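You operate a simulated robot arm through the tools that you are given. There is no shell and no other tool. Be economical: measure what you need, move in short steps, check, and stop when the job is done.

The job below is to be done with a simulated robot arm. You get a single attempt, and the scene is never put back.

Task
Set 4 mm stitches and sew the swatch in the slide plate.
Fine: switch the power on, push the slide in, shut the clamp, press Sew, wait till the run ends, open the clamp; power stays on, slide stays in.
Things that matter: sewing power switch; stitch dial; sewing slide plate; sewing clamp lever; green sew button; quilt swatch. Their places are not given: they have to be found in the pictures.

Only the result counts: the job must be done as asked and must still hold three seconds after the hand-in. Knocking over, shifting, dropping, spilling or breaking anything else fails it.

Robot
A 7-joint arm with a two-finger parallel gripper, fixed in place. Base frame: the origin is at the foot of the arm, x ahead of it, y to its left, z up; the work surface is at about z = 0. Units: m, rad, N and s.
With the tool pointing down near the work surface it reaches from about 0.24 to 0.62 m from the base axis. Its first joint turns from -1.152 to 1.152 rad. Payload 2.6 kg.
The tool frame sits at the grasp point between the pads (the TCP): z along the fingers, y along the line on which they close. The tips reach 0.03 m beyond it. Largest opening 0.094 m; finger width 0.028, thickness 0.01; the body of the gripper, 0.05 by 0.096 m, starts 0.055 m behind the TCP.
Orientation is that of the tool frame in the base frame, as [roll, pitch, yaw] about the fixed x, y, z axes, in that order (R = Rz(yaw) Ry(pitch) Rx(roll)). With the fingers straight down and closing along the base's y, the tool's x points along the base's -x, its y along +y and its z along -z.

Tools
- The arm moves only by the tool move_arm. Its argument "moves" is a list of rows, each an object of numbers (a shift or turn left out is 0, a gripper value left out holds the last): "gripper": the finger opening in m, from 0 to 0.094; "tx", "ty", "tz": the shift along the tool's x, y, z in m; "wx", "wy", "wz": the turn, a rotation vector about the tool's x, y, z in rad. In form: [{"gripper": .., "tx": .., "ty": .., "tz": .., "wx": .., "wy": .., "wz": ..}, ...]. A call has 1 to 12 rows; each row shifts and turns the commanded pose from where the row before left it, along the tool's axes as they then stand. A row lasts 0.2 s, in which the tool goes at most 0.05 m and 0.15 rad; a call with a longer step from one row to the next is refused whole, and so is a gripper value outside its range. Where a pose cannot be reached the arm comes as near as it can. A force on the tool above 40 N (or 10 N above the force at the start of the call, whichever is more), or a blocked arm, ends the call early, and 0.2 s more pass. The fingers move at their own pace (about 0.072 m/s each) and stop on an object; they squeeze with about 31 N. The grip force told is the motor's: it shows also when the fingers shut on nothing. Time passes only in rows, and 0.2 s behind the last, so rows that do not move let the fingers close. It gives the time, the measured TCP pose, the force on the tool (base axes), the opening and the grip force at its end, in the units of the frame above (readings bear some noise), and new pictures: "views" is both (left out), scene, wrist or none.
- Cameras (640 x 400 px; columns grow to the right, rows downward): "scene" is fixed at [0.0299, 0.4221, 0.578]; the picture's right is [-0.84, -0.54, 0.00], its down [-0.24, 0.37, -0.90] and it looks along [0.49, -0.76, -0.44] (base axes); focal length 345 px, centre (320, 200). "wrist" rides on the gripper at [-0.037, 0, -0.058] in the tool frame; the picture's right is [0.00, -1.00, 0.00], its down [0.97, 0.00, -0.24] and it looks along [0.24, 0.00, 0.97] (tool axes); focal length 218 px, centre (320, 200).
- point_at(camera, pixels): for up to 12 pixels [column, row] of the newest picture of that camera ("zoom" is the newest enlarged one), the place [x, y, z] in the base frame of the surface seen there, good to about 0.002 m. The clock stands still meanwhile.
- close_up(camera, box): a new picture of the part [left, top, right, bottom] of that camera's present view, enlarged. The clock stands still meanwhile.
- sign_off(): hands the job in; it is judged then, once.

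Go step by step. Measure first, check grasps and placings, and put right what went wrong. The budget is 80 turns and 120 pictures, counting those below and the enlarged ones. Unless the task says otherwise, let go and move clear before handing in, and close with one line.

The tools are called after ">>>" by a JSON object that holds its "name" and its "arguments". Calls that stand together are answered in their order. move_arm: Moves the arm, as the interface text tells. Its arguments: {"type":"object","properties":{"moves":{"type":"array"},"views":{"type":"string","enum":["both","scene","wrist","none"]}},"required":["moves"]} The other tools are called the same way: point_at (camera, pixels) gives the place of the surface under pixels of a picture; close_up (camera, box) takes an enlarged picture of a part of a camera's view; sign_off () hands the job in.

At the start:

```text
time_s: 0.0
tool_pos: [0.3991, -0.153, 0.3214]
tool_rot: [-3.141, 0.002, 3.141]
wrist_force: [0.2, 0.4, -0.5]
finger_gap: 0.0941
gripper_force: 0.0
```

scene: 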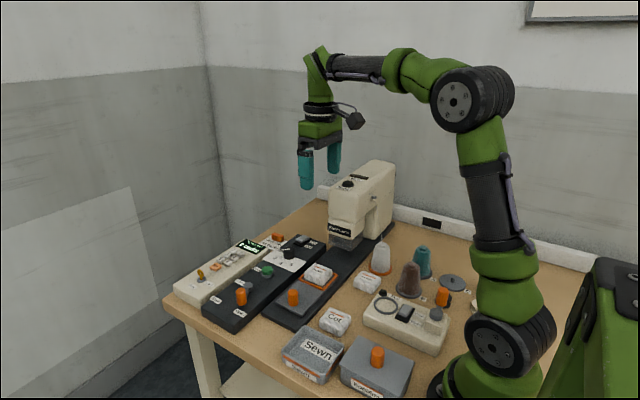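
wrist: 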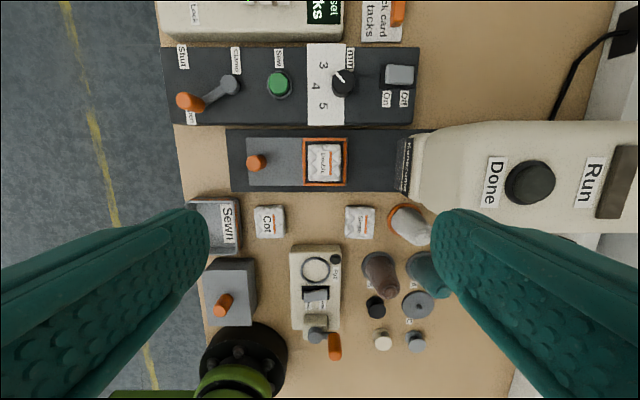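

The wrist picture shows the sewing panel (rows 45-125) with a clamp lever, green button, dial and power switch, and the slide plate at about (275,162). I'll enlarge both and measure.

>>> {"name": "close_up", "arguments": {"camera": "wrist", "box": [155, 30, 445, 210]}}

>>> {"name": "close_up", "arguments": {"camera": "scene", "box": [165, 160, 405, 330]}}

>>> {"name": "point_at", "arguments": {"camera": "wrist", "pixels": [[188, 101], [230, 86], [279, 84], [343, 83], [350, 73], [399, 74], [256, 162], [324, 162], [300, 60], [220, 160], [400, 68], [400, 82]]}}

```text
2.21 times, centred on (300, 120) of wrist
```

zoom: 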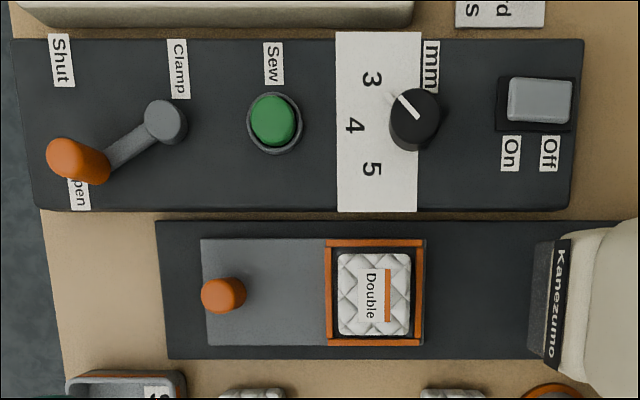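

```text
2.35 times, centred on (285, 245) of scene
```

zoom: 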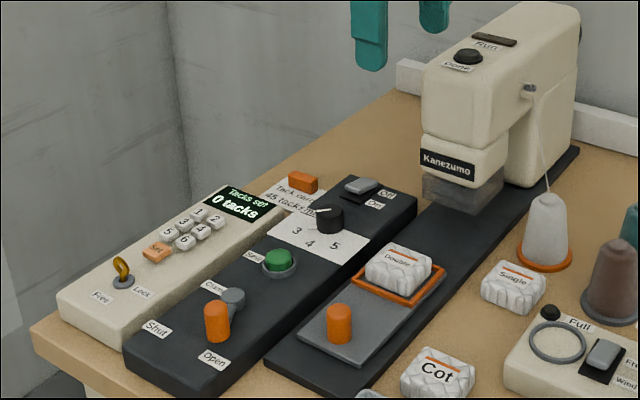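

```text
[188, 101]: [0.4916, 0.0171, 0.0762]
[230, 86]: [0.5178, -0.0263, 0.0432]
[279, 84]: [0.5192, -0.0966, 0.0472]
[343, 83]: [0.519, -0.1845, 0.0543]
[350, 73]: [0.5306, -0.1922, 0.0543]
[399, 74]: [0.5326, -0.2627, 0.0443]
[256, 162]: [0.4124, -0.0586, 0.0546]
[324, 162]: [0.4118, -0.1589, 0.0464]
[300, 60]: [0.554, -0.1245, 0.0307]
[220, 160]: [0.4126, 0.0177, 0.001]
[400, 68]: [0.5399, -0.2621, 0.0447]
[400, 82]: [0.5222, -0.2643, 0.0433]
```

The dial points at 3, the rocker is by Off, and the clamp lever is at Open. I'll measure the labels, rocker ends, slide track and machine head.

>>> {"name": "point_at", "arguments": {"camera": "wrist", "pixels": [[323, 65], [316, 87], [323, 107], [337, 78], [386, 74], [392, 74], [398, 74], [404, 74], [410, 74], [386, 98], [404, 98], [345, 92]]}}

>>> {"name": "point_at", "arguments": {"camera": "scene", "pixels": [[342, 250], [342, 230], [345, 185], [300, 270], [243, 290], [241, 296], [292, 297], [293, 305], [250, 273], [207, 283], [244, 298], [330, 240]]}}

>>> {"name": "close_up", "arguments": {"camera": "wrist", "box": [300, 40, 430, 121]}}

```text
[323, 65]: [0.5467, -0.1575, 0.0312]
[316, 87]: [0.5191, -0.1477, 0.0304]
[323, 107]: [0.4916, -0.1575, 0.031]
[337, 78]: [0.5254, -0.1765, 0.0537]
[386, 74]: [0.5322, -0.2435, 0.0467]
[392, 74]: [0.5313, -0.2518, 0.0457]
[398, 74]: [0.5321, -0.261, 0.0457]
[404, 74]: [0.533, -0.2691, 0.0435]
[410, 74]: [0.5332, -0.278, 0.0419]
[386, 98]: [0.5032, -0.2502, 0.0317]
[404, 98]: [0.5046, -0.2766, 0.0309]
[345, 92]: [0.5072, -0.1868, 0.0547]
```

```text
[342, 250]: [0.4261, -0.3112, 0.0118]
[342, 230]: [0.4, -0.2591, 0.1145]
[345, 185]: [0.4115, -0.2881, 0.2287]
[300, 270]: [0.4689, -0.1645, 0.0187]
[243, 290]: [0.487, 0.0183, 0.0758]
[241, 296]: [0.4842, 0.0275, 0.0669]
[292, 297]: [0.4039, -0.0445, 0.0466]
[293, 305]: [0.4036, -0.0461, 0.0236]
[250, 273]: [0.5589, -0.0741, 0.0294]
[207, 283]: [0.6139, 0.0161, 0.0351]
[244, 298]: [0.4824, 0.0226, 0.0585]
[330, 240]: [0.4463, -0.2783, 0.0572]
```

```text
4.92 times, centred on (365, 80) of wrist
```

zoom: 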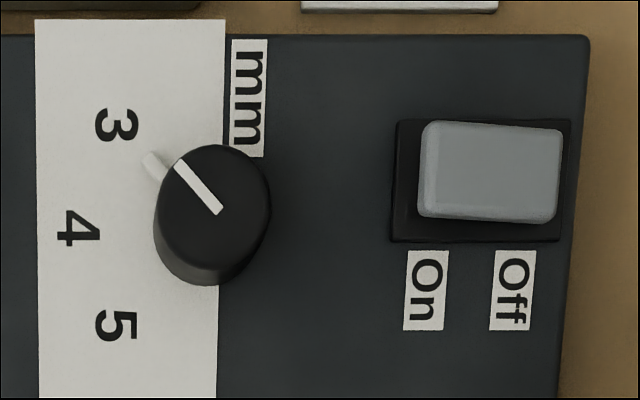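

Dial 4 lies straight along +y of the dial's centre (0.519,-0.1845), so it needs about +45°. First the power: closed fingers go above the On half of the rocker at (0.533,-0.246).

>>> {"name": "move_arm", "arguments": {"moves": [{"gripper": 0, "tx": -0.0335, "ty": -0.02325}, {"tx": -0.0335, "ty": -0.02325}, {"tx": -0.0335, "ty": -0.02325}, {"tx": -0.0335, "ty": -0.02325}, {"tz": 0.044}, {"tz": 0.044}, {"tz": 0.044}, {"tz": 0.044}, {"tz": 0.044}, {}], "views": "both"}}

```text
time_s: 2.2
tool_pos: [0.5026, -0.2186, 0.0874]
tool_rot: [3.14, 0.002, -3.141]
wrist_force: [-0.7, 0.3, 0.5]
finger_gap: 0.0
gripper_force: 31.2
out of reach, approached as far as the arm can: row 3, 4
```

scene: 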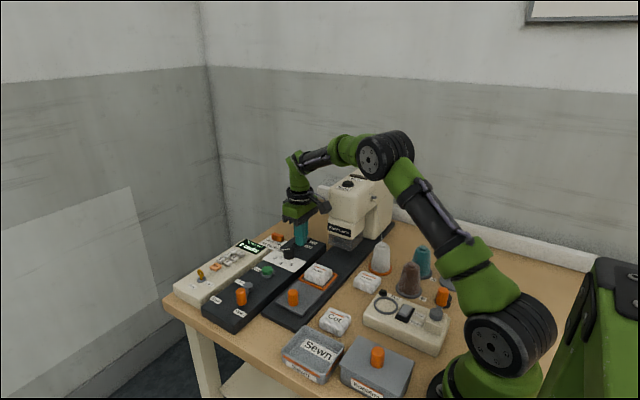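
wrist: 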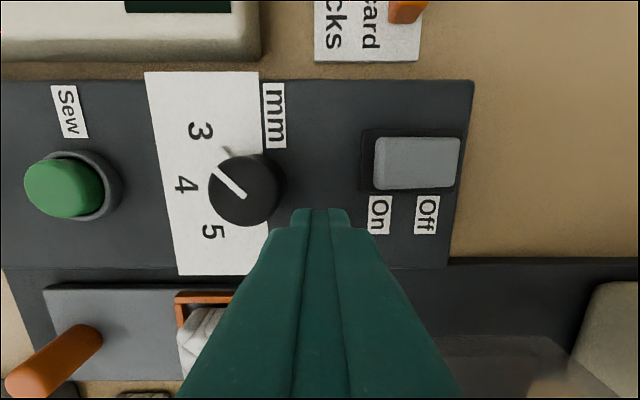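

The arm clipped its reach up high and now stands at (0.503,-0.219,0.087) without contact. I'll rise a little and shift over the On half.

>>> {"name": "move_arm", "arguments": {"moves": [{"tz": -0.02}, {"tx": -0.0284, "ty": -0.0284}, {}], "views": "wrist"}}

```text
time_s: 3.0
tool_pos: [0.5309, -0.2469, 0.1105]
tool_rot: [-3.142, 0.0, -3.141]
wrist_force: [0.8, 0.9, 0.5]
finger_gap: 0.0
gripper_force: 31.2
```

wrist: 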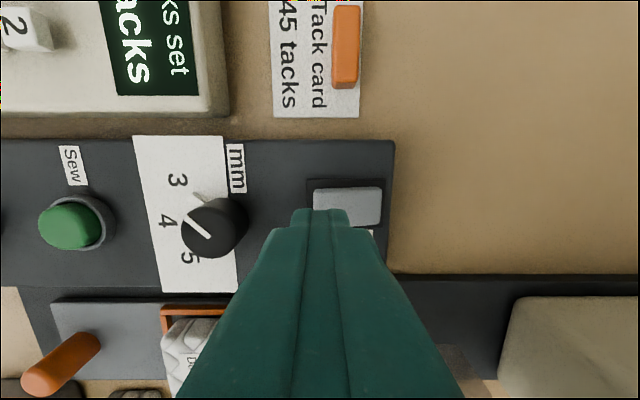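

Above the On end now at z 0.1105; contact is expected near z 0.077. Press down to about 0.070.

>>> {"name": "move_arm", "arguments": {"moves": [{"tz": 0.025}, {"tz": 0.008}, {"tz": 0.004}, {"tz": 0.004}, {}, {"tz": -0.03}, {"tz": -0.02}, {"ty": 0.04}, {}], "views": "wrist"}}

```text
time_s: 4.1
tool_pos: [0.5313, -0.2465, 0.0729]
tool_rot: [3.139, 0.004, 3.136]
wrist_force: [-2.1, -0.1, 4.4]
finger_gap: 0.0
gripper_force: 31.3
stopped in row 5: the force on the tool passed its limit (the readings are from after the stop); the commanded pose is now the measured one
```

wrist: 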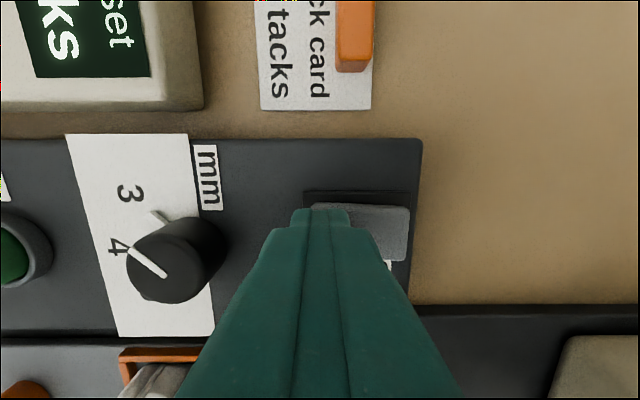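

Force limit was reached at z 0.073, so the rocker likely flipped. Rise, shift above the dial, open to 0.05 and look.

>>> {"name": "move_arm", "arguments": {"moves": [{"tz": -0.03}, {"tz": -0.02}, {"tx": 0.006, "ty": 0.031, "gripper": 0.05}, {"tx": 0.006, "ty": 0.031}, {}], "views": "both"}}

>>> {"name": "close_up", "arguments": {"camera": "wrist", "box": [200, 100, 520, 300]}}

```text
time_s: 5.3
tool_pos: [0.5195, -0.1852, 0.1219]
tool_rot: [-3.141, 0.003, 3.138]
wrist_force: [0.5, 0.1, 0.0]
finger_gap: 0.0497
gripper_force: 0.1
```

scene: 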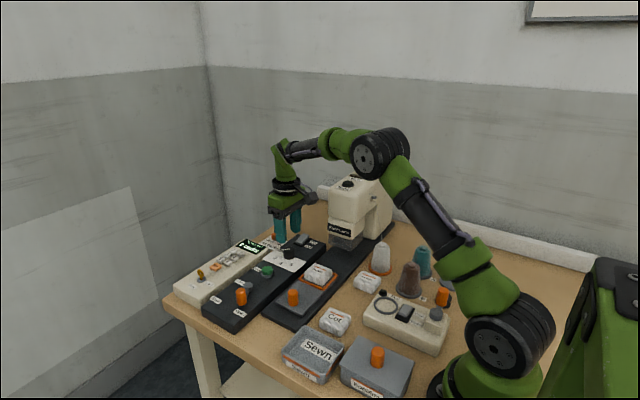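
wrist: 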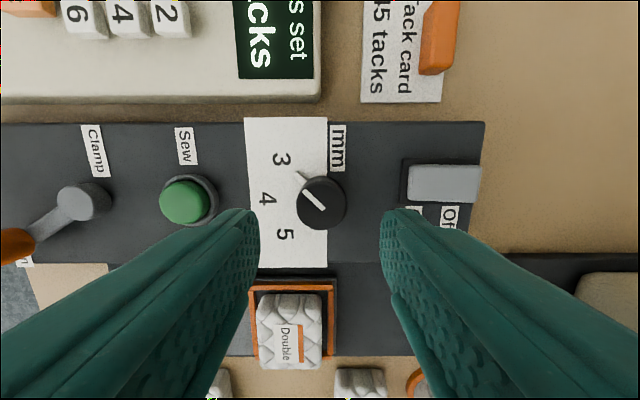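

```text
2.00 times, centred on (360, 200) of wrist
```

zoom: 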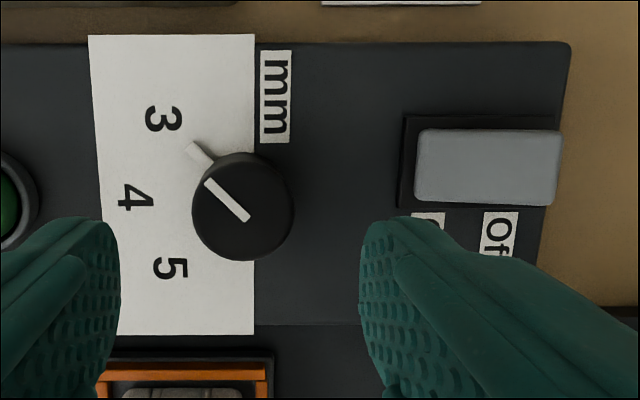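

>>> {"name": "point_at", "arguments": {"camera": "wrist", "pixels": [[412, 180], [420, 180], [430, 180], [445, 180], [460, 180], [472, 180], [298, 173], [322, 203], [305, 192], [323, 209], [300, 203], [345, 203]]}}

```text
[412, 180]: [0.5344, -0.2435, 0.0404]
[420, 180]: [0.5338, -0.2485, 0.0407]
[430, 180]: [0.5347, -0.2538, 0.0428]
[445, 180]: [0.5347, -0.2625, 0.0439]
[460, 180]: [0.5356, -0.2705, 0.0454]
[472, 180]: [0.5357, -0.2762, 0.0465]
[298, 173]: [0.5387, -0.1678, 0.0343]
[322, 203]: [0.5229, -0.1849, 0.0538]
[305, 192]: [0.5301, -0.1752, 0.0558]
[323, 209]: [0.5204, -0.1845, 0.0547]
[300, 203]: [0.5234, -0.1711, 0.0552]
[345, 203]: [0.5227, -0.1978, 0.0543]
```

Power is on (the On end is now at z 0.0404, the Off end at 0.0465). Now turn the tool +45° so the fingers straddle the dial across its pointer, and go down to z 0.067.

>>> {"name": "move_arm", "arguments": {"moves": [{"wz": -0.131}, {"wz": -0.131}, {"wz": -0.131}, {"wz": -0.131}, {"wz": -0.131}, {"wz": -0.13, "ty": 0.0006}, {"tz": 0.02}, {"tz": 0.02}, {"tz": 0.015}, {}], "views": "both"}}

```text
time_s: 7.5
tool_pos: [0.5197, -0.1843, 0.0673]
tool_rot: [-3.14, 0.004, -2.36]
wrist_force: [0.0, -0.1, 0.3]
finger_gap: 0.05
gripper_force: 0.0
```

scene: 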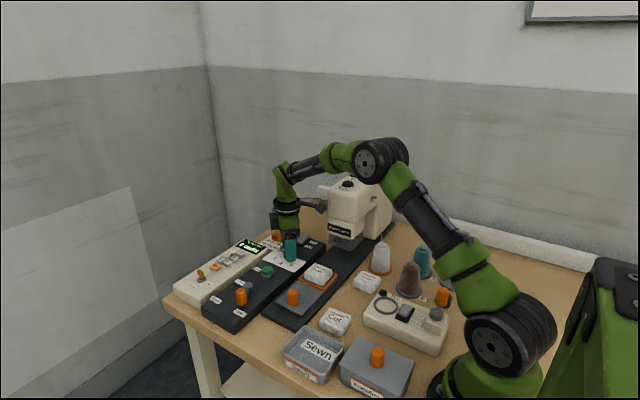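
wrist: 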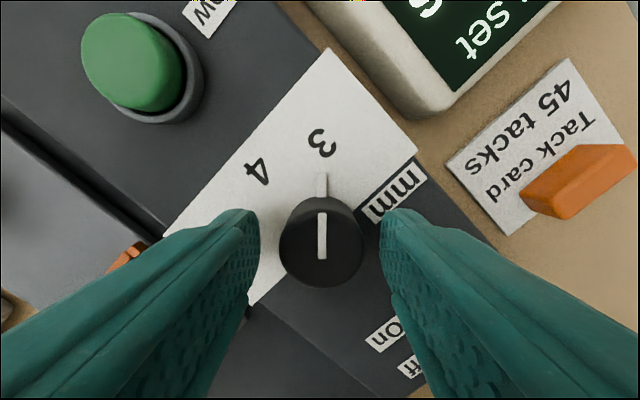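

The knob is centred between the pads and its pointer stands upright in the picture. Close and turn by 45°.

>>> {"name": "move_arm", "arguments": {"moves": [{"gripper": 0.0}, {}, {}, {"wz": -0.131}, {"wz": -0.131}, {"wz": -0.131}, {"wz": -0.131}, {"wz": -0.131}, {"wz": -0.13}, {}], "views": "wrist"}}

```text
time_s: 9.7
tool_pos: [0.5207, -0.1801, 0.0673]
tool_rot: [-3.14, 0.01, -1.57]
wrist_force: [2.4, 22.6, 10.3]
finger_gap: 0.0309
gripper_force: 44.9
```

wrist: 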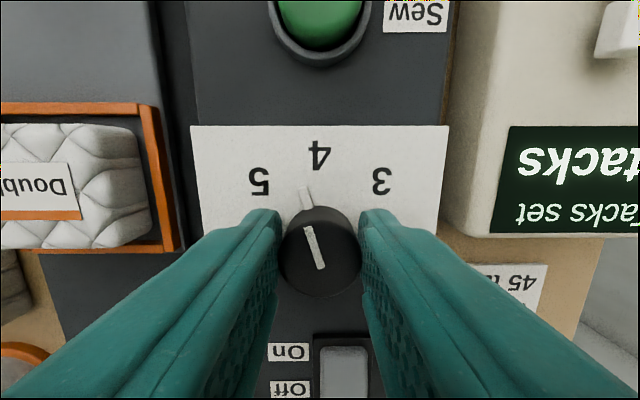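

The pointer looks slightly past 4 toward 5 while gripped, with a side load of 22 N. I'll release, rise and check.

>>> {"name": "move_arm", "arguments": {"moves": [{"gripper": 0.05}, {}, {"tz": -0.03}, {"tz": -0.03}, {}], "views": "wrist"}}

>>> {"name": "close_up", "arguments": {"camera": "wrist", "box": [220, 110, 420, 235]}}

```text
time_s: 10.9
tool_pos: [0.5188, -0.1858, 0.1271]
tool_rot: [-3.138, -0.001, -1.576]
wrist_force: [-0.1, -0.3, 0.4]
finger_gap: 0.0502
gripper_force: 0.0
```

wrist: 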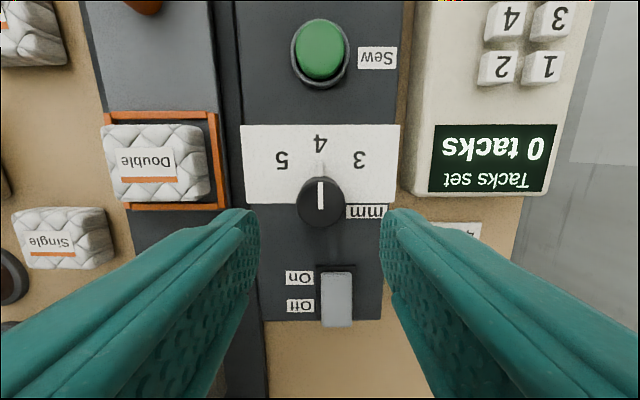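

```text
3.20 times, centred on (320, 172) of wrist
```

zoom: 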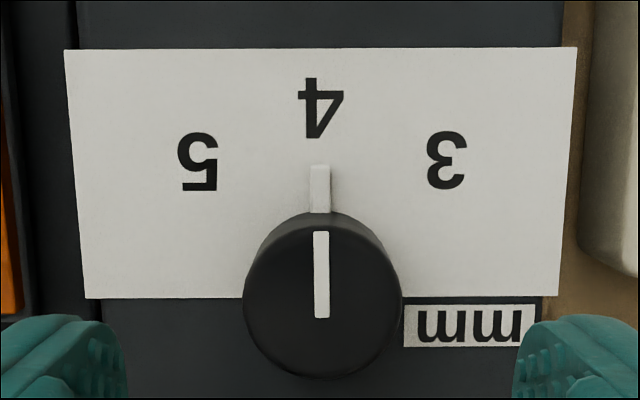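

The dial stands exactly at 4. Next, go above the orange slide handle near (0.411,-0.056).

>>> {"name": "move_arm", "arguments": {"moves": [{"tx": -0.0325, "ty": 0.027}, {"tx": -0.0325, "ty": 0.027}, {"tx": -0.0325, "ty": 0.027}, {"tx": -0.0325, "ty": 0.027}, {}], "views": "both"}}

>>> {"name": "close_up", "arguments": {"camera": "scene", "box": [165, 160, 405, 330]}}

```text
time_s: 12.1
tool_pos: [0.4092, -0.0551, 0.1268]
tool_rot: [-3.138, -0.001, -1.576]
wrist_force: [-0.5, -0.9, 0.6]
finger_gap: 0.05
gripper_force: 0.0
```

scene: 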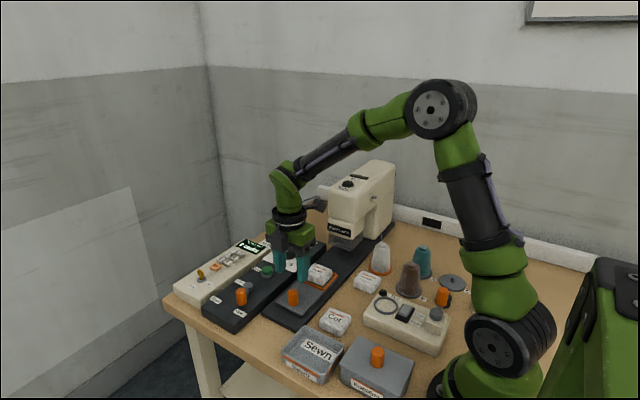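
wrist: 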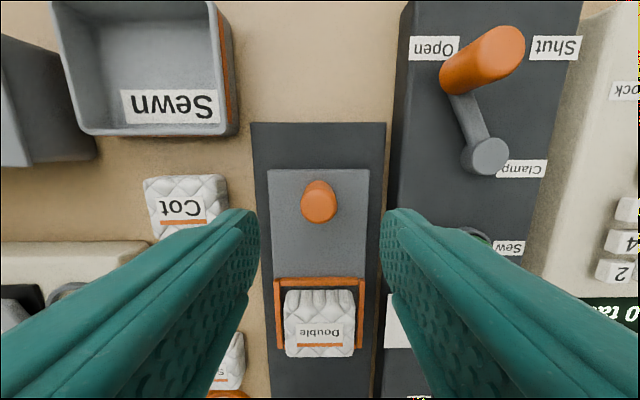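

```text
2.35 times, centred on (285, 245) of scene
```

zoom: 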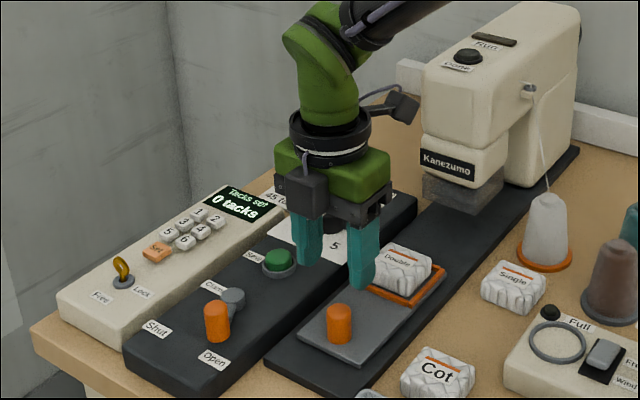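

The handle shows at (319,200) between the fingers. I'll measure it and the Cot swatch's edge.

>>> {"name": "point_at", "arguments": {"camera": "wrist", "pixels": [[319, 190], [303, 195], [335, 195], [319, 205], [226, 190], [319, 240], [396, 150], [485, 55], [470, 75], [486, 155], [515, 40]]}}

```text
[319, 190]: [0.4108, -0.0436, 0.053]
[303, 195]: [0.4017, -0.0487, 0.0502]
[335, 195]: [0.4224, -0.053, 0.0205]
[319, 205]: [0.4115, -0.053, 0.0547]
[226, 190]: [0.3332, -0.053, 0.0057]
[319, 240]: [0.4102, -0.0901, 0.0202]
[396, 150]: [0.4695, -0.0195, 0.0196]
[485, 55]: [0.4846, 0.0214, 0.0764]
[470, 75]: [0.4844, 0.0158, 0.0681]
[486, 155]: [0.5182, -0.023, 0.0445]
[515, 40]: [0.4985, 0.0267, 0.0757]
```

The post is at (0.411,-0.053), top z 0.055, plate top 0.020. Descend to z 0.058, grip, and start pushing toward -y.

>>> {"name": "move_arm", "arguments": {"moves": [{"tx": -0.002, "ty": -0.002, "tz": 0.035}, {"tz": 0.034}, {"gripper": 0.0}, {}, {}, {"tx": 0.02}, {"tx": 0.02}, {"tx": 0.02}, {"tx": 0.02}, {}], "views": "both"}}

```text
time_s: 14.3
tool_pos: [0.4107, -0.1319, 0.0561]
tool_rot: [3.135, 0.003, -1.577]
wrist_force: [-27.7, -0.7, -1.7]
finger_gap: 0.0233
gripper_force: 45.1
```

scene: 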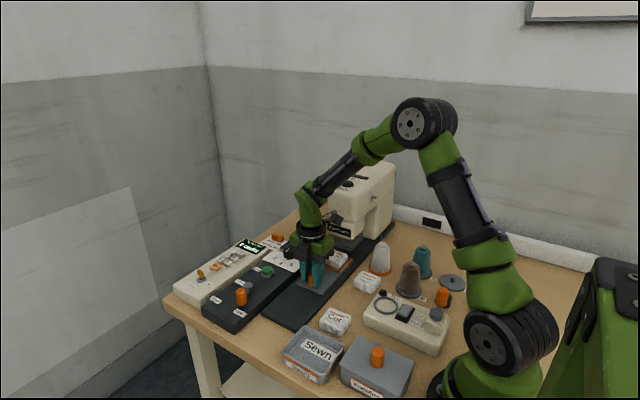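
wrist: 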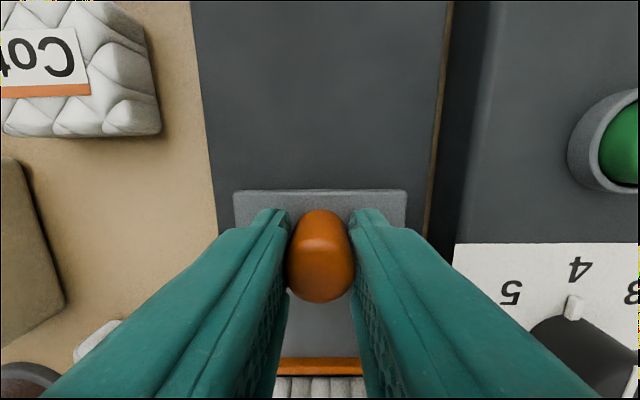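

The slide follows the handle (now y -0.132), with a side load of -28 N in x. Ease x by 1 mm and keep pushing.

>>> {"name": "move_arm", "arguments": {"moves": [{"ty": 0.001}, {"tx": 0.015}, {"tx": 0.01}, {}], "views": "scene"}}

>>> {"name": "close_up", "arguments": {"camera": "scene", "box": [205, 160, 425, 330]}}

```text
time_s: 15.3
tool_pos: [0.4105, -0.1567, 0.056]
tool_rot: [3.139, 0.003, -1.575]
wrist_force: [-18.8, 0.7, -10.1]
finger_gap: 0.023
gripper_force: 44.8
```

scene: 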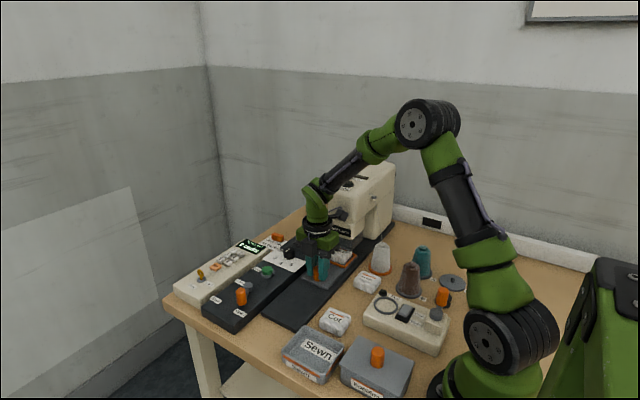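

```text
2.35 times, centred on (315, 245) of scene
```

zoom: 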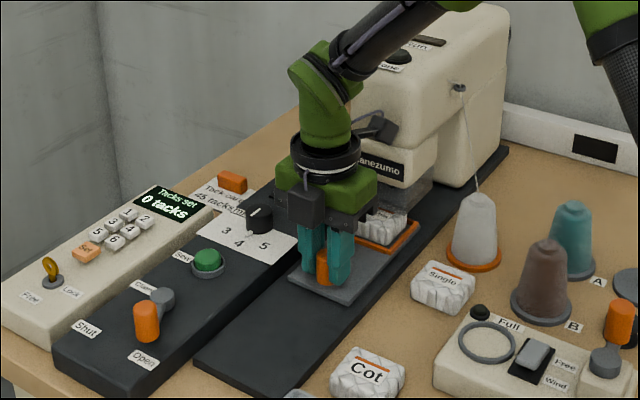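

A black bracket on the wrist (zoom (375,128)) now points toward the machine head. I'll measure how far it is from the head and how far the slide must still go.

>>> {"name": "point_at", "arguments": {"camera": "zoom", "pixels": [[380, 128], [390, 130], [370, 130], [400, 165], [360, 165], [400, 185], [395, 230], [365, 270], [445, 190], [300, 275], [340, 185]]}}

```text
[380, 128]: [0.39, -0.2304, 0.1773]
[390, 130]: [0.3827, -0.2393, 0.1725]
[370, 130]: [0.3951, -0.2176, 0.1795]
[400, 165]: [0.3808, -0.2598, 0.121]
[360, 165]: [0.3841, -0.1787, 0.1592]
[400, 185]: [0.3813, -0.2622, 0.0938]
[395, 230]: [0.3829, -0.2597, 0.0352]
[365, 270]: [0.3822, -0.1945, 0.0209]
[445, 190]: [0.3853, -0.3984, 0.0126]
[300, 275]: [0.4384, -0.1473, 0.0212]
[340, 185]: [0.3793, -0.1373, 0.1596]
```

Bracket tip is at y -0.24, the head's front at -0.26, so there is not enough room. I'll release, rise, and turn the tool back 90° so the bracket points away from the machine.

>>> {"name": "move_arm", "arguments": {"moves": [{"gripper": 0.05}, {}, {"tz": -0.03}, {"tz": -0.03}, {}], "views": "none"}}

>>> {"name": "move_arm", "arguments": {"moves": [{"wz": 0.131}, {"wz": 0.131}, {"wz": 0.131}, {"wz": 0.131}, {"wz": 0.131}, {"wz": 0.131}, {"wz": 0.131}, {"wz": 0.131}, {"wz": 0.131}, {"wz": 0.131}, {"wz": 0.131}, {"wz": 0.125}], "views": "wrist"}}

```text
time_s: 16.5
tool_pos: [0.4125, -0.1574, 0.1185]
tool_rot: [-3.137, 0.002, -1.573]
wrist_force: [0.0, -0.4, 0.0]
finger_gap: 0.0501
gripper_force: 0.1
```

```text
time_s: 19.1
tool_pos: [0.4118, -0.1573, 0.1179]
tool_rot: [3.141, 0.003, 3.14]
wrist_force: [-0.9, -0.2, 0.6]
finger_gap: 0.05
gripper_force: 0.0
```

wrist: 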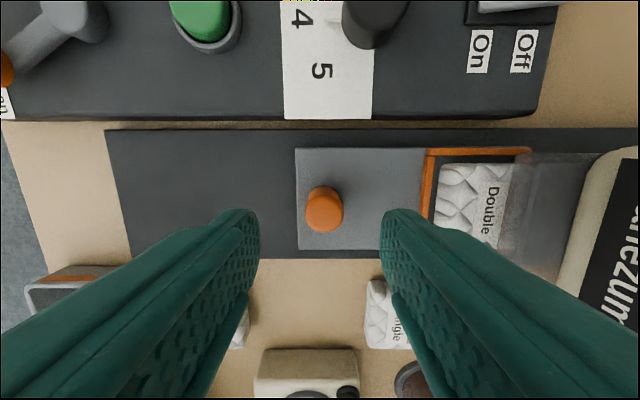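

The handle is centred between the fingers; the Double swatch is half under the clear guard. Descend, close on the post, and push on with ty negative.

>>> {"name": "move_arm", "arguments": {"moves": [{"tz": 0.03}, {"tz": 0.03}, {"gripper": 0.0}, {}, {}, {"ty": -0.01}, {"ty": -0.01}, {"ty": -0.01}, {}], "views": "both"}}

```text
time_s: 21.1
tool_pos: [0.4125, -0.1882, 0.0575]
tool_rot: [3.141, 0.003, 3.141]
wrist_force: [-0.6, -0.8, 5.2]
finger_gap: 0.0229
gripper_force: 45.0
```

scene: 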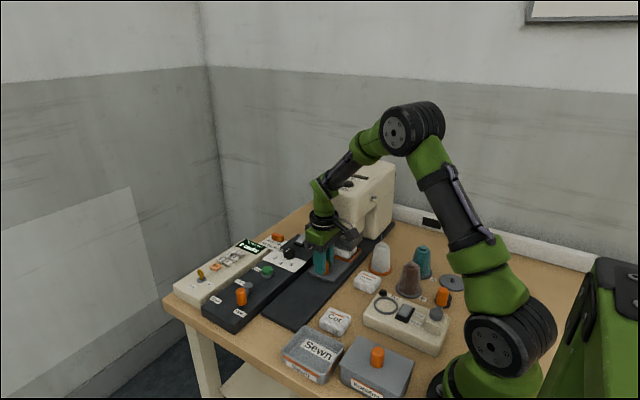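
wrist: 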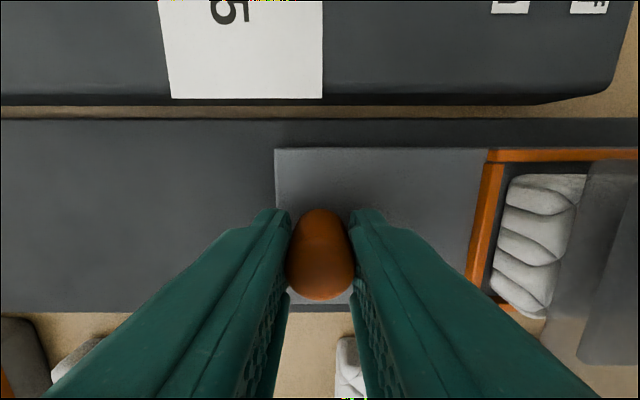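

No resistance yet at y -0.188; body clearance to the head is about 2 cm. Push 1.5 cm more in small steps.

>>> {"name": "move_arm", "arguments": {"moves": [{"ty": -0.005}, {"ty": -0.005}, {"ty": -0.005}, {}], "views": "both"}}

```text
time_s: 22.0
tool_pos: [0.4129, -0.1953, 0.0579]
tool_rot: [3.128, -0.001, -3.14]
wrist_force: [-3.4, 4.1, 2.5]
finger_gap: 0.0233
gripper_force: 45.0
stopped in row 4: the force on the tool passed its limit (the readings are from after the stop); the commanded pose is now the measured one
```

scene: 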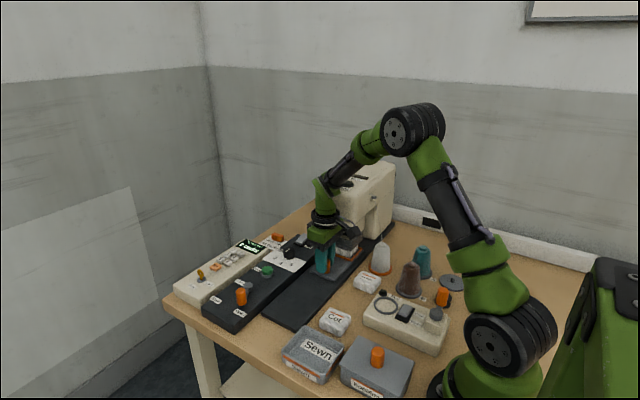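
wrist: 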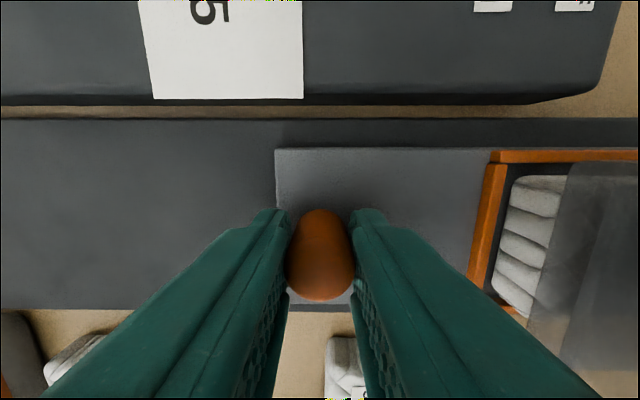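

It stopped hard at y -0.195: either the slide's end stop or the hand against the guard. I'll release, rise and then re-push from behind with closed fingers to tell.

>>> {"name": "move_arm", "arguments": {"moves": [{"gripper": 0.05, "ty": 0.001}, {}, {"tz": -0.03}, {"tz": -0.03}, {"ty": 0.04, "gripper": 0}, {}], "views": "both"}}

>>> {"name": "close_up", "arguments": {"camera": "scene", "box": [265, 170, 425, 290]}}

```text
time_s: 23.4
tool_pos: [0.4121, -0.156, 0.1166]
tool_rot: [3.127, -0.001, -3.14]
wrist_force: [0.2, -0.5, 0.9]
finger_gap: 0.0002
gripper_force: 30.2
```

scene: 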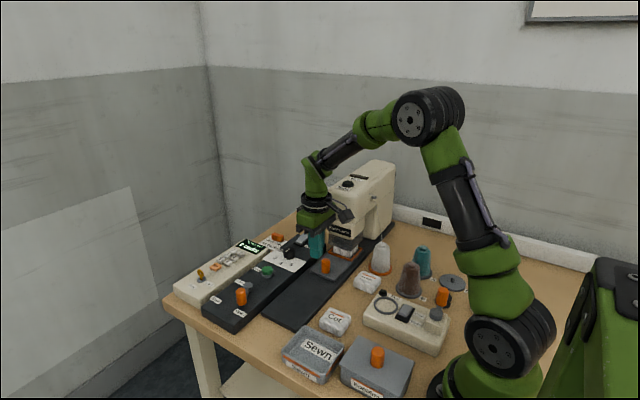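
wrist: 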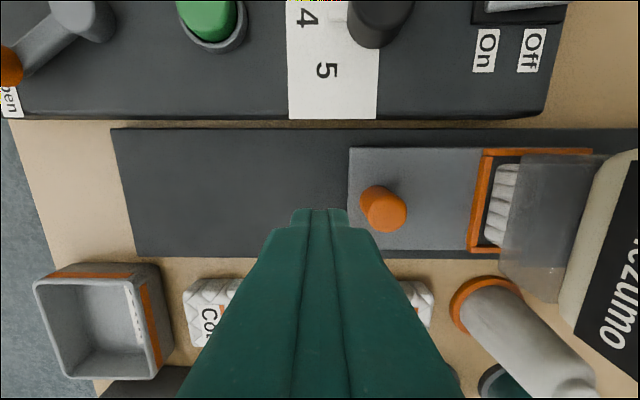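

```text
3.33 times, centred on (345, 230) of scene
```

zoom: 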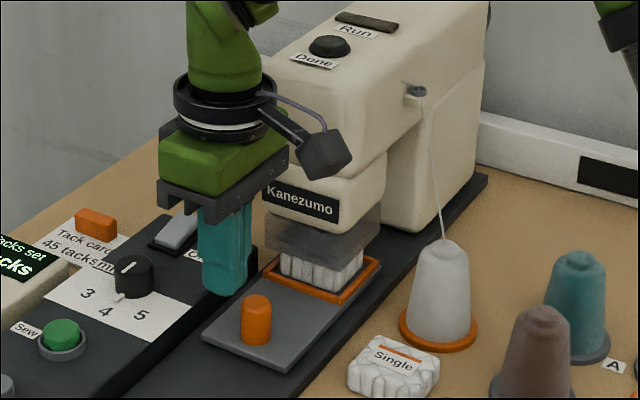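

Closed fingers are now behind the handle (handle around (383,208)). Lower and push until it stops; contact is expected near y -0.174.

>>> {"name": "move_arm", "arguments": {"moves": [{"wx": 0.014}, {"tz": 0.03}, {"tz": 0.028}, {"ty": -0.012}, {"ty": -0.005}, {"ty": -0.005}, {"ty": -0.005}, {"ty": -0.005}, {"ty": -0.005}, {}], "views": "wrist"}}

```text
time_s: 25.1
tool_pos: [0.4126, -0.1739, 0.0583]
tool_rot: [3.123, -0.006, -3.139]
wrist_force: [-1.3, 3.8, 2.3]
finger_gap: 0.0
gripper_force: 30.9
stopped in row 8: the force on the tool passed its limit (the readings are from after the stop); the commanded pose is now the measured one
```

wrist: 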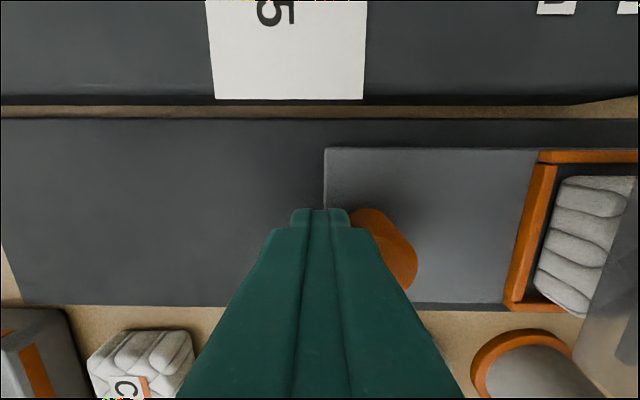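

It met resistance right where the handle's back is expected, so the slide is at its end stop. Now rise and move to the -x side of the clamp handle, near (0.45,0.026).

>>> {"name": "move_arm", "arguments": {"moves": [{"ty": 0.003}, {"tz": -0.035, "wx": 0.018}, {"tz": -0.035}, {"ty": 0.045}, {"ty": 0.045}, {"ty": 0.045}, {"ty": 0.045}, {"ty": 0.017, "tx": -0.034}, {}], "views": "both"}}

>>> {"name": "close_up", "arguments": {"camera": "scene", "box": [185, 220, 345, 330]}}

```text
time_s: 27.1
tool_pos: [0.4467, 0.0247, 0.1297]
tool_rot: [-3.137, -0.006, -3.139]
wrist_force: [-0.1, -0.4, -0.1]
finger_gap: 0.0
gripper_force: 30.8
```

scene: 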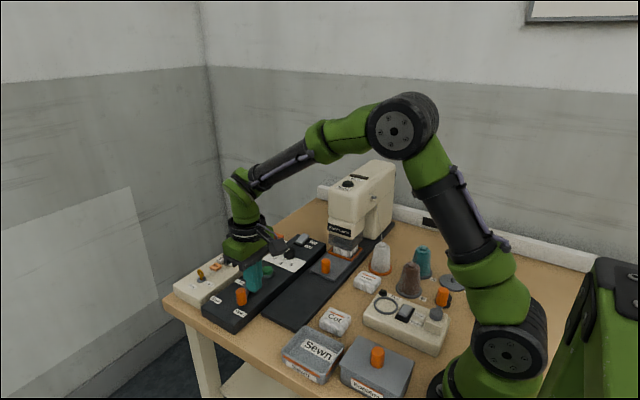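
wrist: 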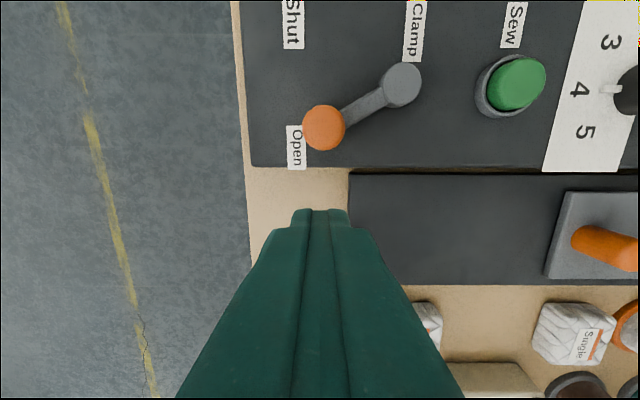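

```text
3.64 times, centred on (265, 275) of scene
```

zoom: 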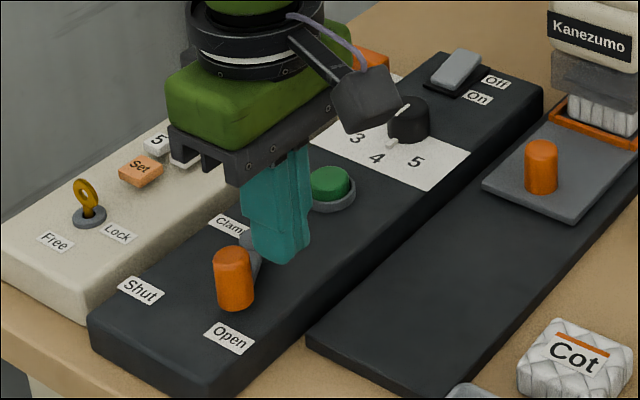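

>>> {"name": "point_at", "arguments": {"camera": "wrist", "pixels": [[324, 127], [304, 127], [344, 127], [324, 108], [324, 147], [403, 83], [293, 25], [296, 148], [365, 108], [518, 84]]}}

```text
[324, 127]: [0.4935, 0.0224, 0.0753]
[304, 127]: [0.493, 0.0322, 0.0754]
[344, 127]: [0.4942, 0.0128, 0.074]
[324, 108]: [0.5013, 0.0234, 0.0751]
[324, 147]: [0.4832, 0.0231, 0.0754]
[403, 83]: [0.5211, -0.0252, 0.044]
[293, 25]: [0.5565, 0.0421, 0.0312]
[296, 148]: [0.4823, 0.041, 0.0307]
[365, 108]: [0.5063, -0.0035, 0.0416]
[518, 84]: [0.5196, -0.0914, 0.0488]
```

Handle centre is (0.4925,0.0225), pivot (0.520,-0.025), so Shut is where the handle reaches x ≈ 0.547. Lower to z 0.08 and push along +x.

>>> {"name": "move_arm", "arguments": {"moves": [{"ty": 0.0015, "tz": 0.025}, {"tz": 0.025}, {"tx": -0.015}, {"tx": -0.012}, {"tx": -0.012}, {"tx": -0.012}, {"tx": -0.012}, {"tx": -0.01}, {"tx": -0.006}, {}], "views": "wrist"}}

```text
time_s: 29.3
tool_pos: [0.5232, 0.0268, 0.0771]
tool_rot: [-3.139, -0.014, -3.139]
wrist_force: [-24.9, -0.8, 5.9]
finger_gap: 0.0001
gripper_force: 30.9
```

wrist: 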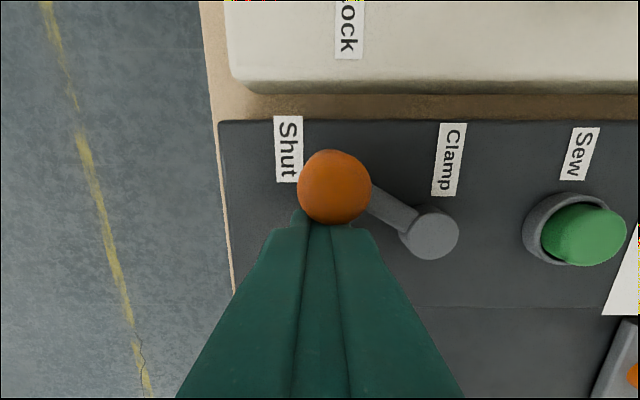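

The lever is near Shut with -25 N on the tool. Nudge a little further to make sure it reaches its stop, then back off and view.

>>> {"name": "move_arm", "arguments": {"moves": [{"tx": -0.003}, {"tx": -0.003}, {}], "views": "none"}}

>>> {"name": "move_arm", "arguments": {"moves": [{"tx": 0.015}, {"tz": -0.03}, {"tz": -0.03}, {"ty": -0.04}, {"ty": -0.04}, {"ty": -0.0385}, {}], "views": "both"}}

>>> {"name": "close_up", "arguments": {"camera": "scene", "box": [185, 150, 425, 330]}}

```text
time_s: 29.7
tool_pos: [0.522, 0.0269, 0.0766]
tool_rot: [-3.141, -0.022, 3.138]
wrist_force: [-7.2, 0.3, 2.3]
finger_gap: 0.0002
gripper_force: 31.3
stopped in row 1: the force on the tool passed its limit (the readings are from after the stop); the commanded pose is now the measured one
```

```text
time_s: 31.3
tool_pos: [0.5098, -0.0911, 0.1366]
tool_rot: [-3.141, -0.019, 3.14]
wrist_force: [0.5, -0.3, -0.5]
finger_gap: 0.0
gripper_force: 30.5
```

scene: 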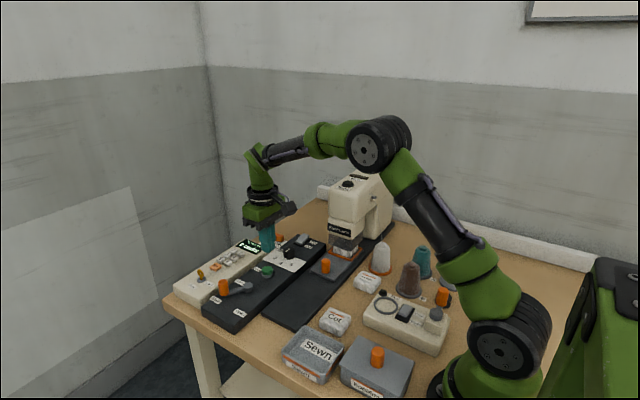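
wrist: 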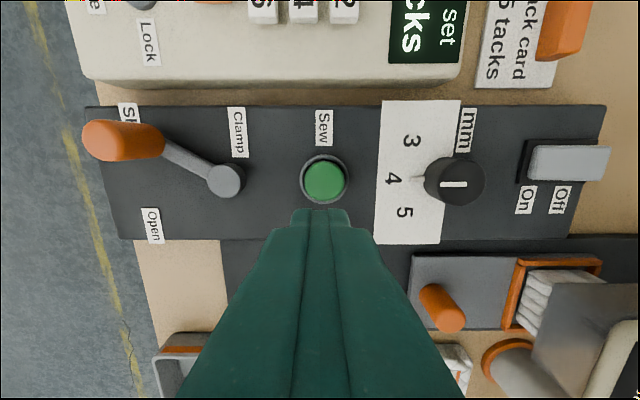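

```text
2.22 times, centred on (305, 240) of scene
```

zoom: 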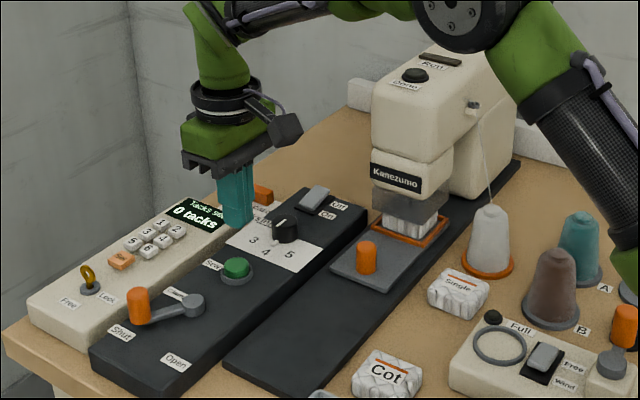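

The lever is at Shut. Measure the Sew button's centre before pressing.

>>> {"name": "point_at", "arguments": {"camera": "wrist", "pixels": [[325, 180], [308, 180], [342, 180], [325, 166], [325, 196], [304, 180], [575, 158], [598, 158]]}}

```text
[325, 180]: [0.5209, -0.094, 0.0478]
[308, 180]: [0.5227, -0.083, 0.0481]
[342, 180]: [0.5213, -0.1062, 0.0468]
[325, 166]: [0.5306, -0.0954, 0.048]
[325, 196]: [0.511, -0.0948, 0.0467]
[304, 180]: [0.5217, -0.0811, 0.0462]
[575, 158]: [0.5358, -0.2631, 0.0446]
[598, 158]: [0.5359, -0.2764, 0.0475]
```

The button is centred at (0.5208,-0.0948), top z 0.048, and the rocker is still On. Press it down to about z 0.072, then lift and look at the lamps.

>>> {"name": "move_arm", "arguments": {"moves": [{"tx": -0.011, "ty": -0.0037}, {"tz": 0.03}, {"tz": 0.025}, {"tz": 0.006}, {"tz": 0.003}, {"tz": -0.03}, {"tz": -0.03}, {}], "views": "scene"}}

>>> {"name": "close_up", "arguments": {"camera": "scene", "box": [225, 150, 425, 290]}}

```text
time_s: 33.1
tool_pos: [0.5212, -0.0959, 0.1327]
tool_rot: [-3.14, -0.019, 3.14]
wrist_force: [0.3, -0.1, 0.6]
finger_gap: 0.0
gripper_force: 30.8
```

scene: 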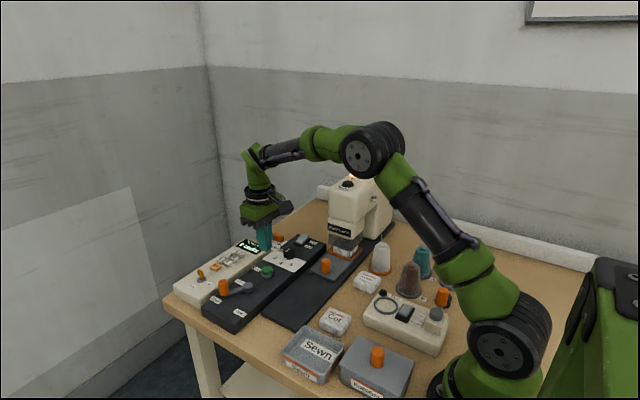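

```text
2.86 times, centred on (325, 220) of scene
```

zoom: 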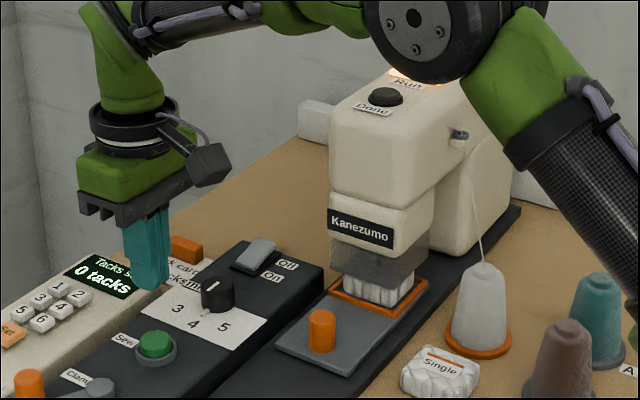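

The Run lamp is glowing at zoom (400,73), so the run has started. While waiting, I'll measure the clamp handle's new place and the key beyond it.

>>> {"name": "move_arm", "arguments": {"moves": [{"ty": 0.04}, {"ty": 0.04}, {"ty": 0.04}, {}, {}, {}, {}, {}, {}], "views": "both"}}

>>> {"name": "close_up", "arguments": {"camera": "scene", "box": [325, 150, 425, 220]}}

```text
time_s: 35.1
tool_pos: [0.5226, 0.0241, 0.1328]
tool_rot: [-3.141, -0.019, 3.141]
wrist_force: [0.2, 0.3, -0.2]
finger_gap: 0.0
gripper_force: 31.5
```

scene: 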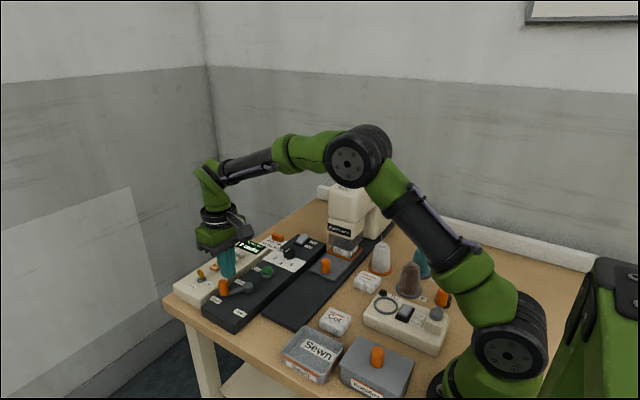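
wrist: 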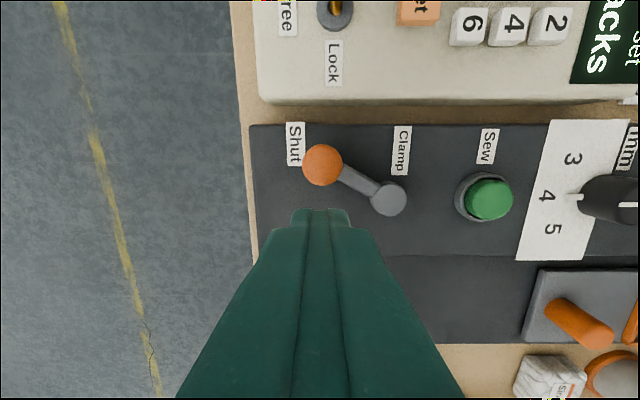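

```text
5.71 times, centred on (375, 185) of scene
```

zoom: 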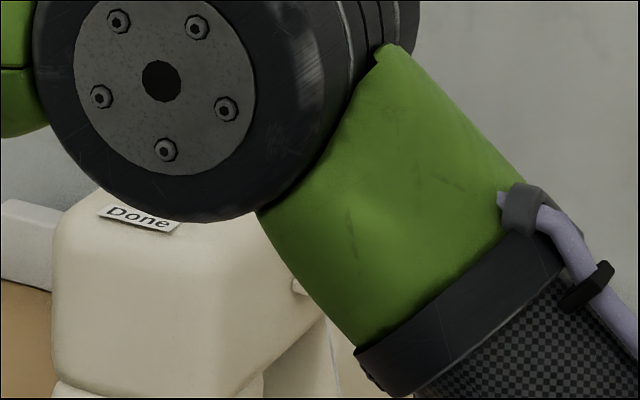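

The arm hides the lamps from here. I'll measure the handle, then back off toward -x where the machine top was visible.

>>> {"name": "point_at", "arguments": {"camera": "wrist", "pixels": [[322, 165], [322, 147], [303, 165], [341, 165], [335, 20], [335, 5], [322, 103], [389, 199], [322, 120]]}}

>>> {"name": "move_arm", "arguments": {"moves": [{"tx": 0.04}, {"tx": 0.04}, {}, {}], "views": "none"}}

>>> {"name": "close_up", "arguments": {"camera": "scene", "box": [315, 150, 415, 220]}}

```text
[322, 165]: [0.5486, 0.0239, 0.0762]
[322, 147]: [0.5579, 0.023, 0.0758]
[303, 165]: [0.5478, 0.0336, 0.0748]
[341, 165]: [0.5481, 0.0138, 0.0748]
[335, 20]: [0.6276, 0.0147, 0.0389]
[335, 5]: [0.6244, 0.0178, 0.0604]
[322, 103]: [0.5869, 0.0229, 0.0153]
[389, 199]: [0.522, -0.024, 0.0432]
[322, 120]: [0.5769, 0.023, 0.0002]
```

```text
time_s: 36.1
tool_pos: [0.4423, 0.0222, 0.1332]
tool_rot: [3.141, -0.02, 3.139]
wrist_force: [0.5, 0.4, 0.4]
finger_gap: 0.0
gripper_force: 31.1
```

```text
5.71 times, centred on (365, 185) of scene
```

zoom: 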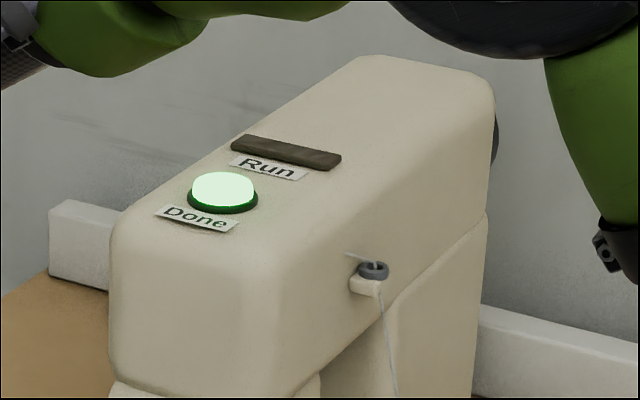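

Done is lit and Run is dark. Now go to the +x side of the clamp handle (handle at (0.548,0.0235)), at about x 0.580.

>>> {"name": "move_arm", "arguments": {"moves": [{"tx": -0.035, "ty": 0.004}, {"tx": -0.035}, {"tx": -0.035}, {"tx": -0.0325}, {}], "views": "wrist"}}

```text
time_s: 37.3
tool_pos: [0.5775, 0.0271, 0.1321]
tool_rot: [3.141, -0.02, 3.14]
wrist_force: [0.2, -0.1, -0.3]
finger_gap: 0.0001
gripper_force: 30.9
```

wrist: 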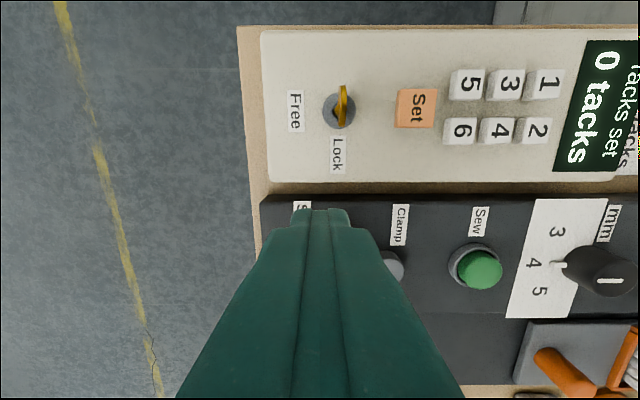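

Clear by 5 mm; add 3 mm, lower to z 0.08, then push along -x to Open.

>>> {"name": "move_arm", "arguments": {"moves": [{"tx": -0.004}, {"tz": 0.03}, {"tz": 0.022}, {"tx": 0.012}, {"tx": 0.012}, {"tx": 0.012}, {"tx": 0.012}, {"tx": 0.01}, {"tx": 0.006}, {}], "views": "wrist"}}

```text
time_s: 39.5
tool_pos: [0.5181, 0.0291, 0.0811]
tool_rot: [3.141, -0.018, 3.14]
wrist_force: [2.9, -0.2, -1.3]
finger_gap: 0.0001
gripper_force: 30.8
```

wrist: 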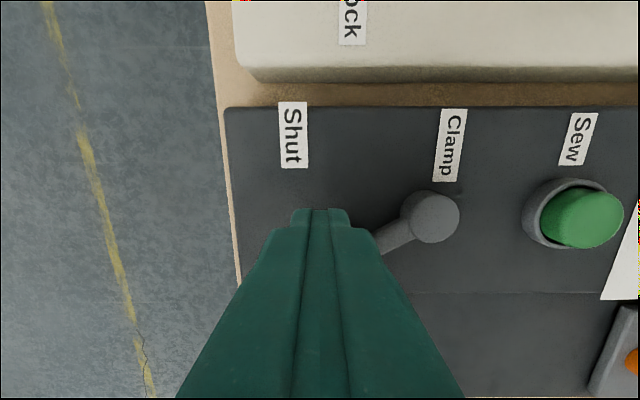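

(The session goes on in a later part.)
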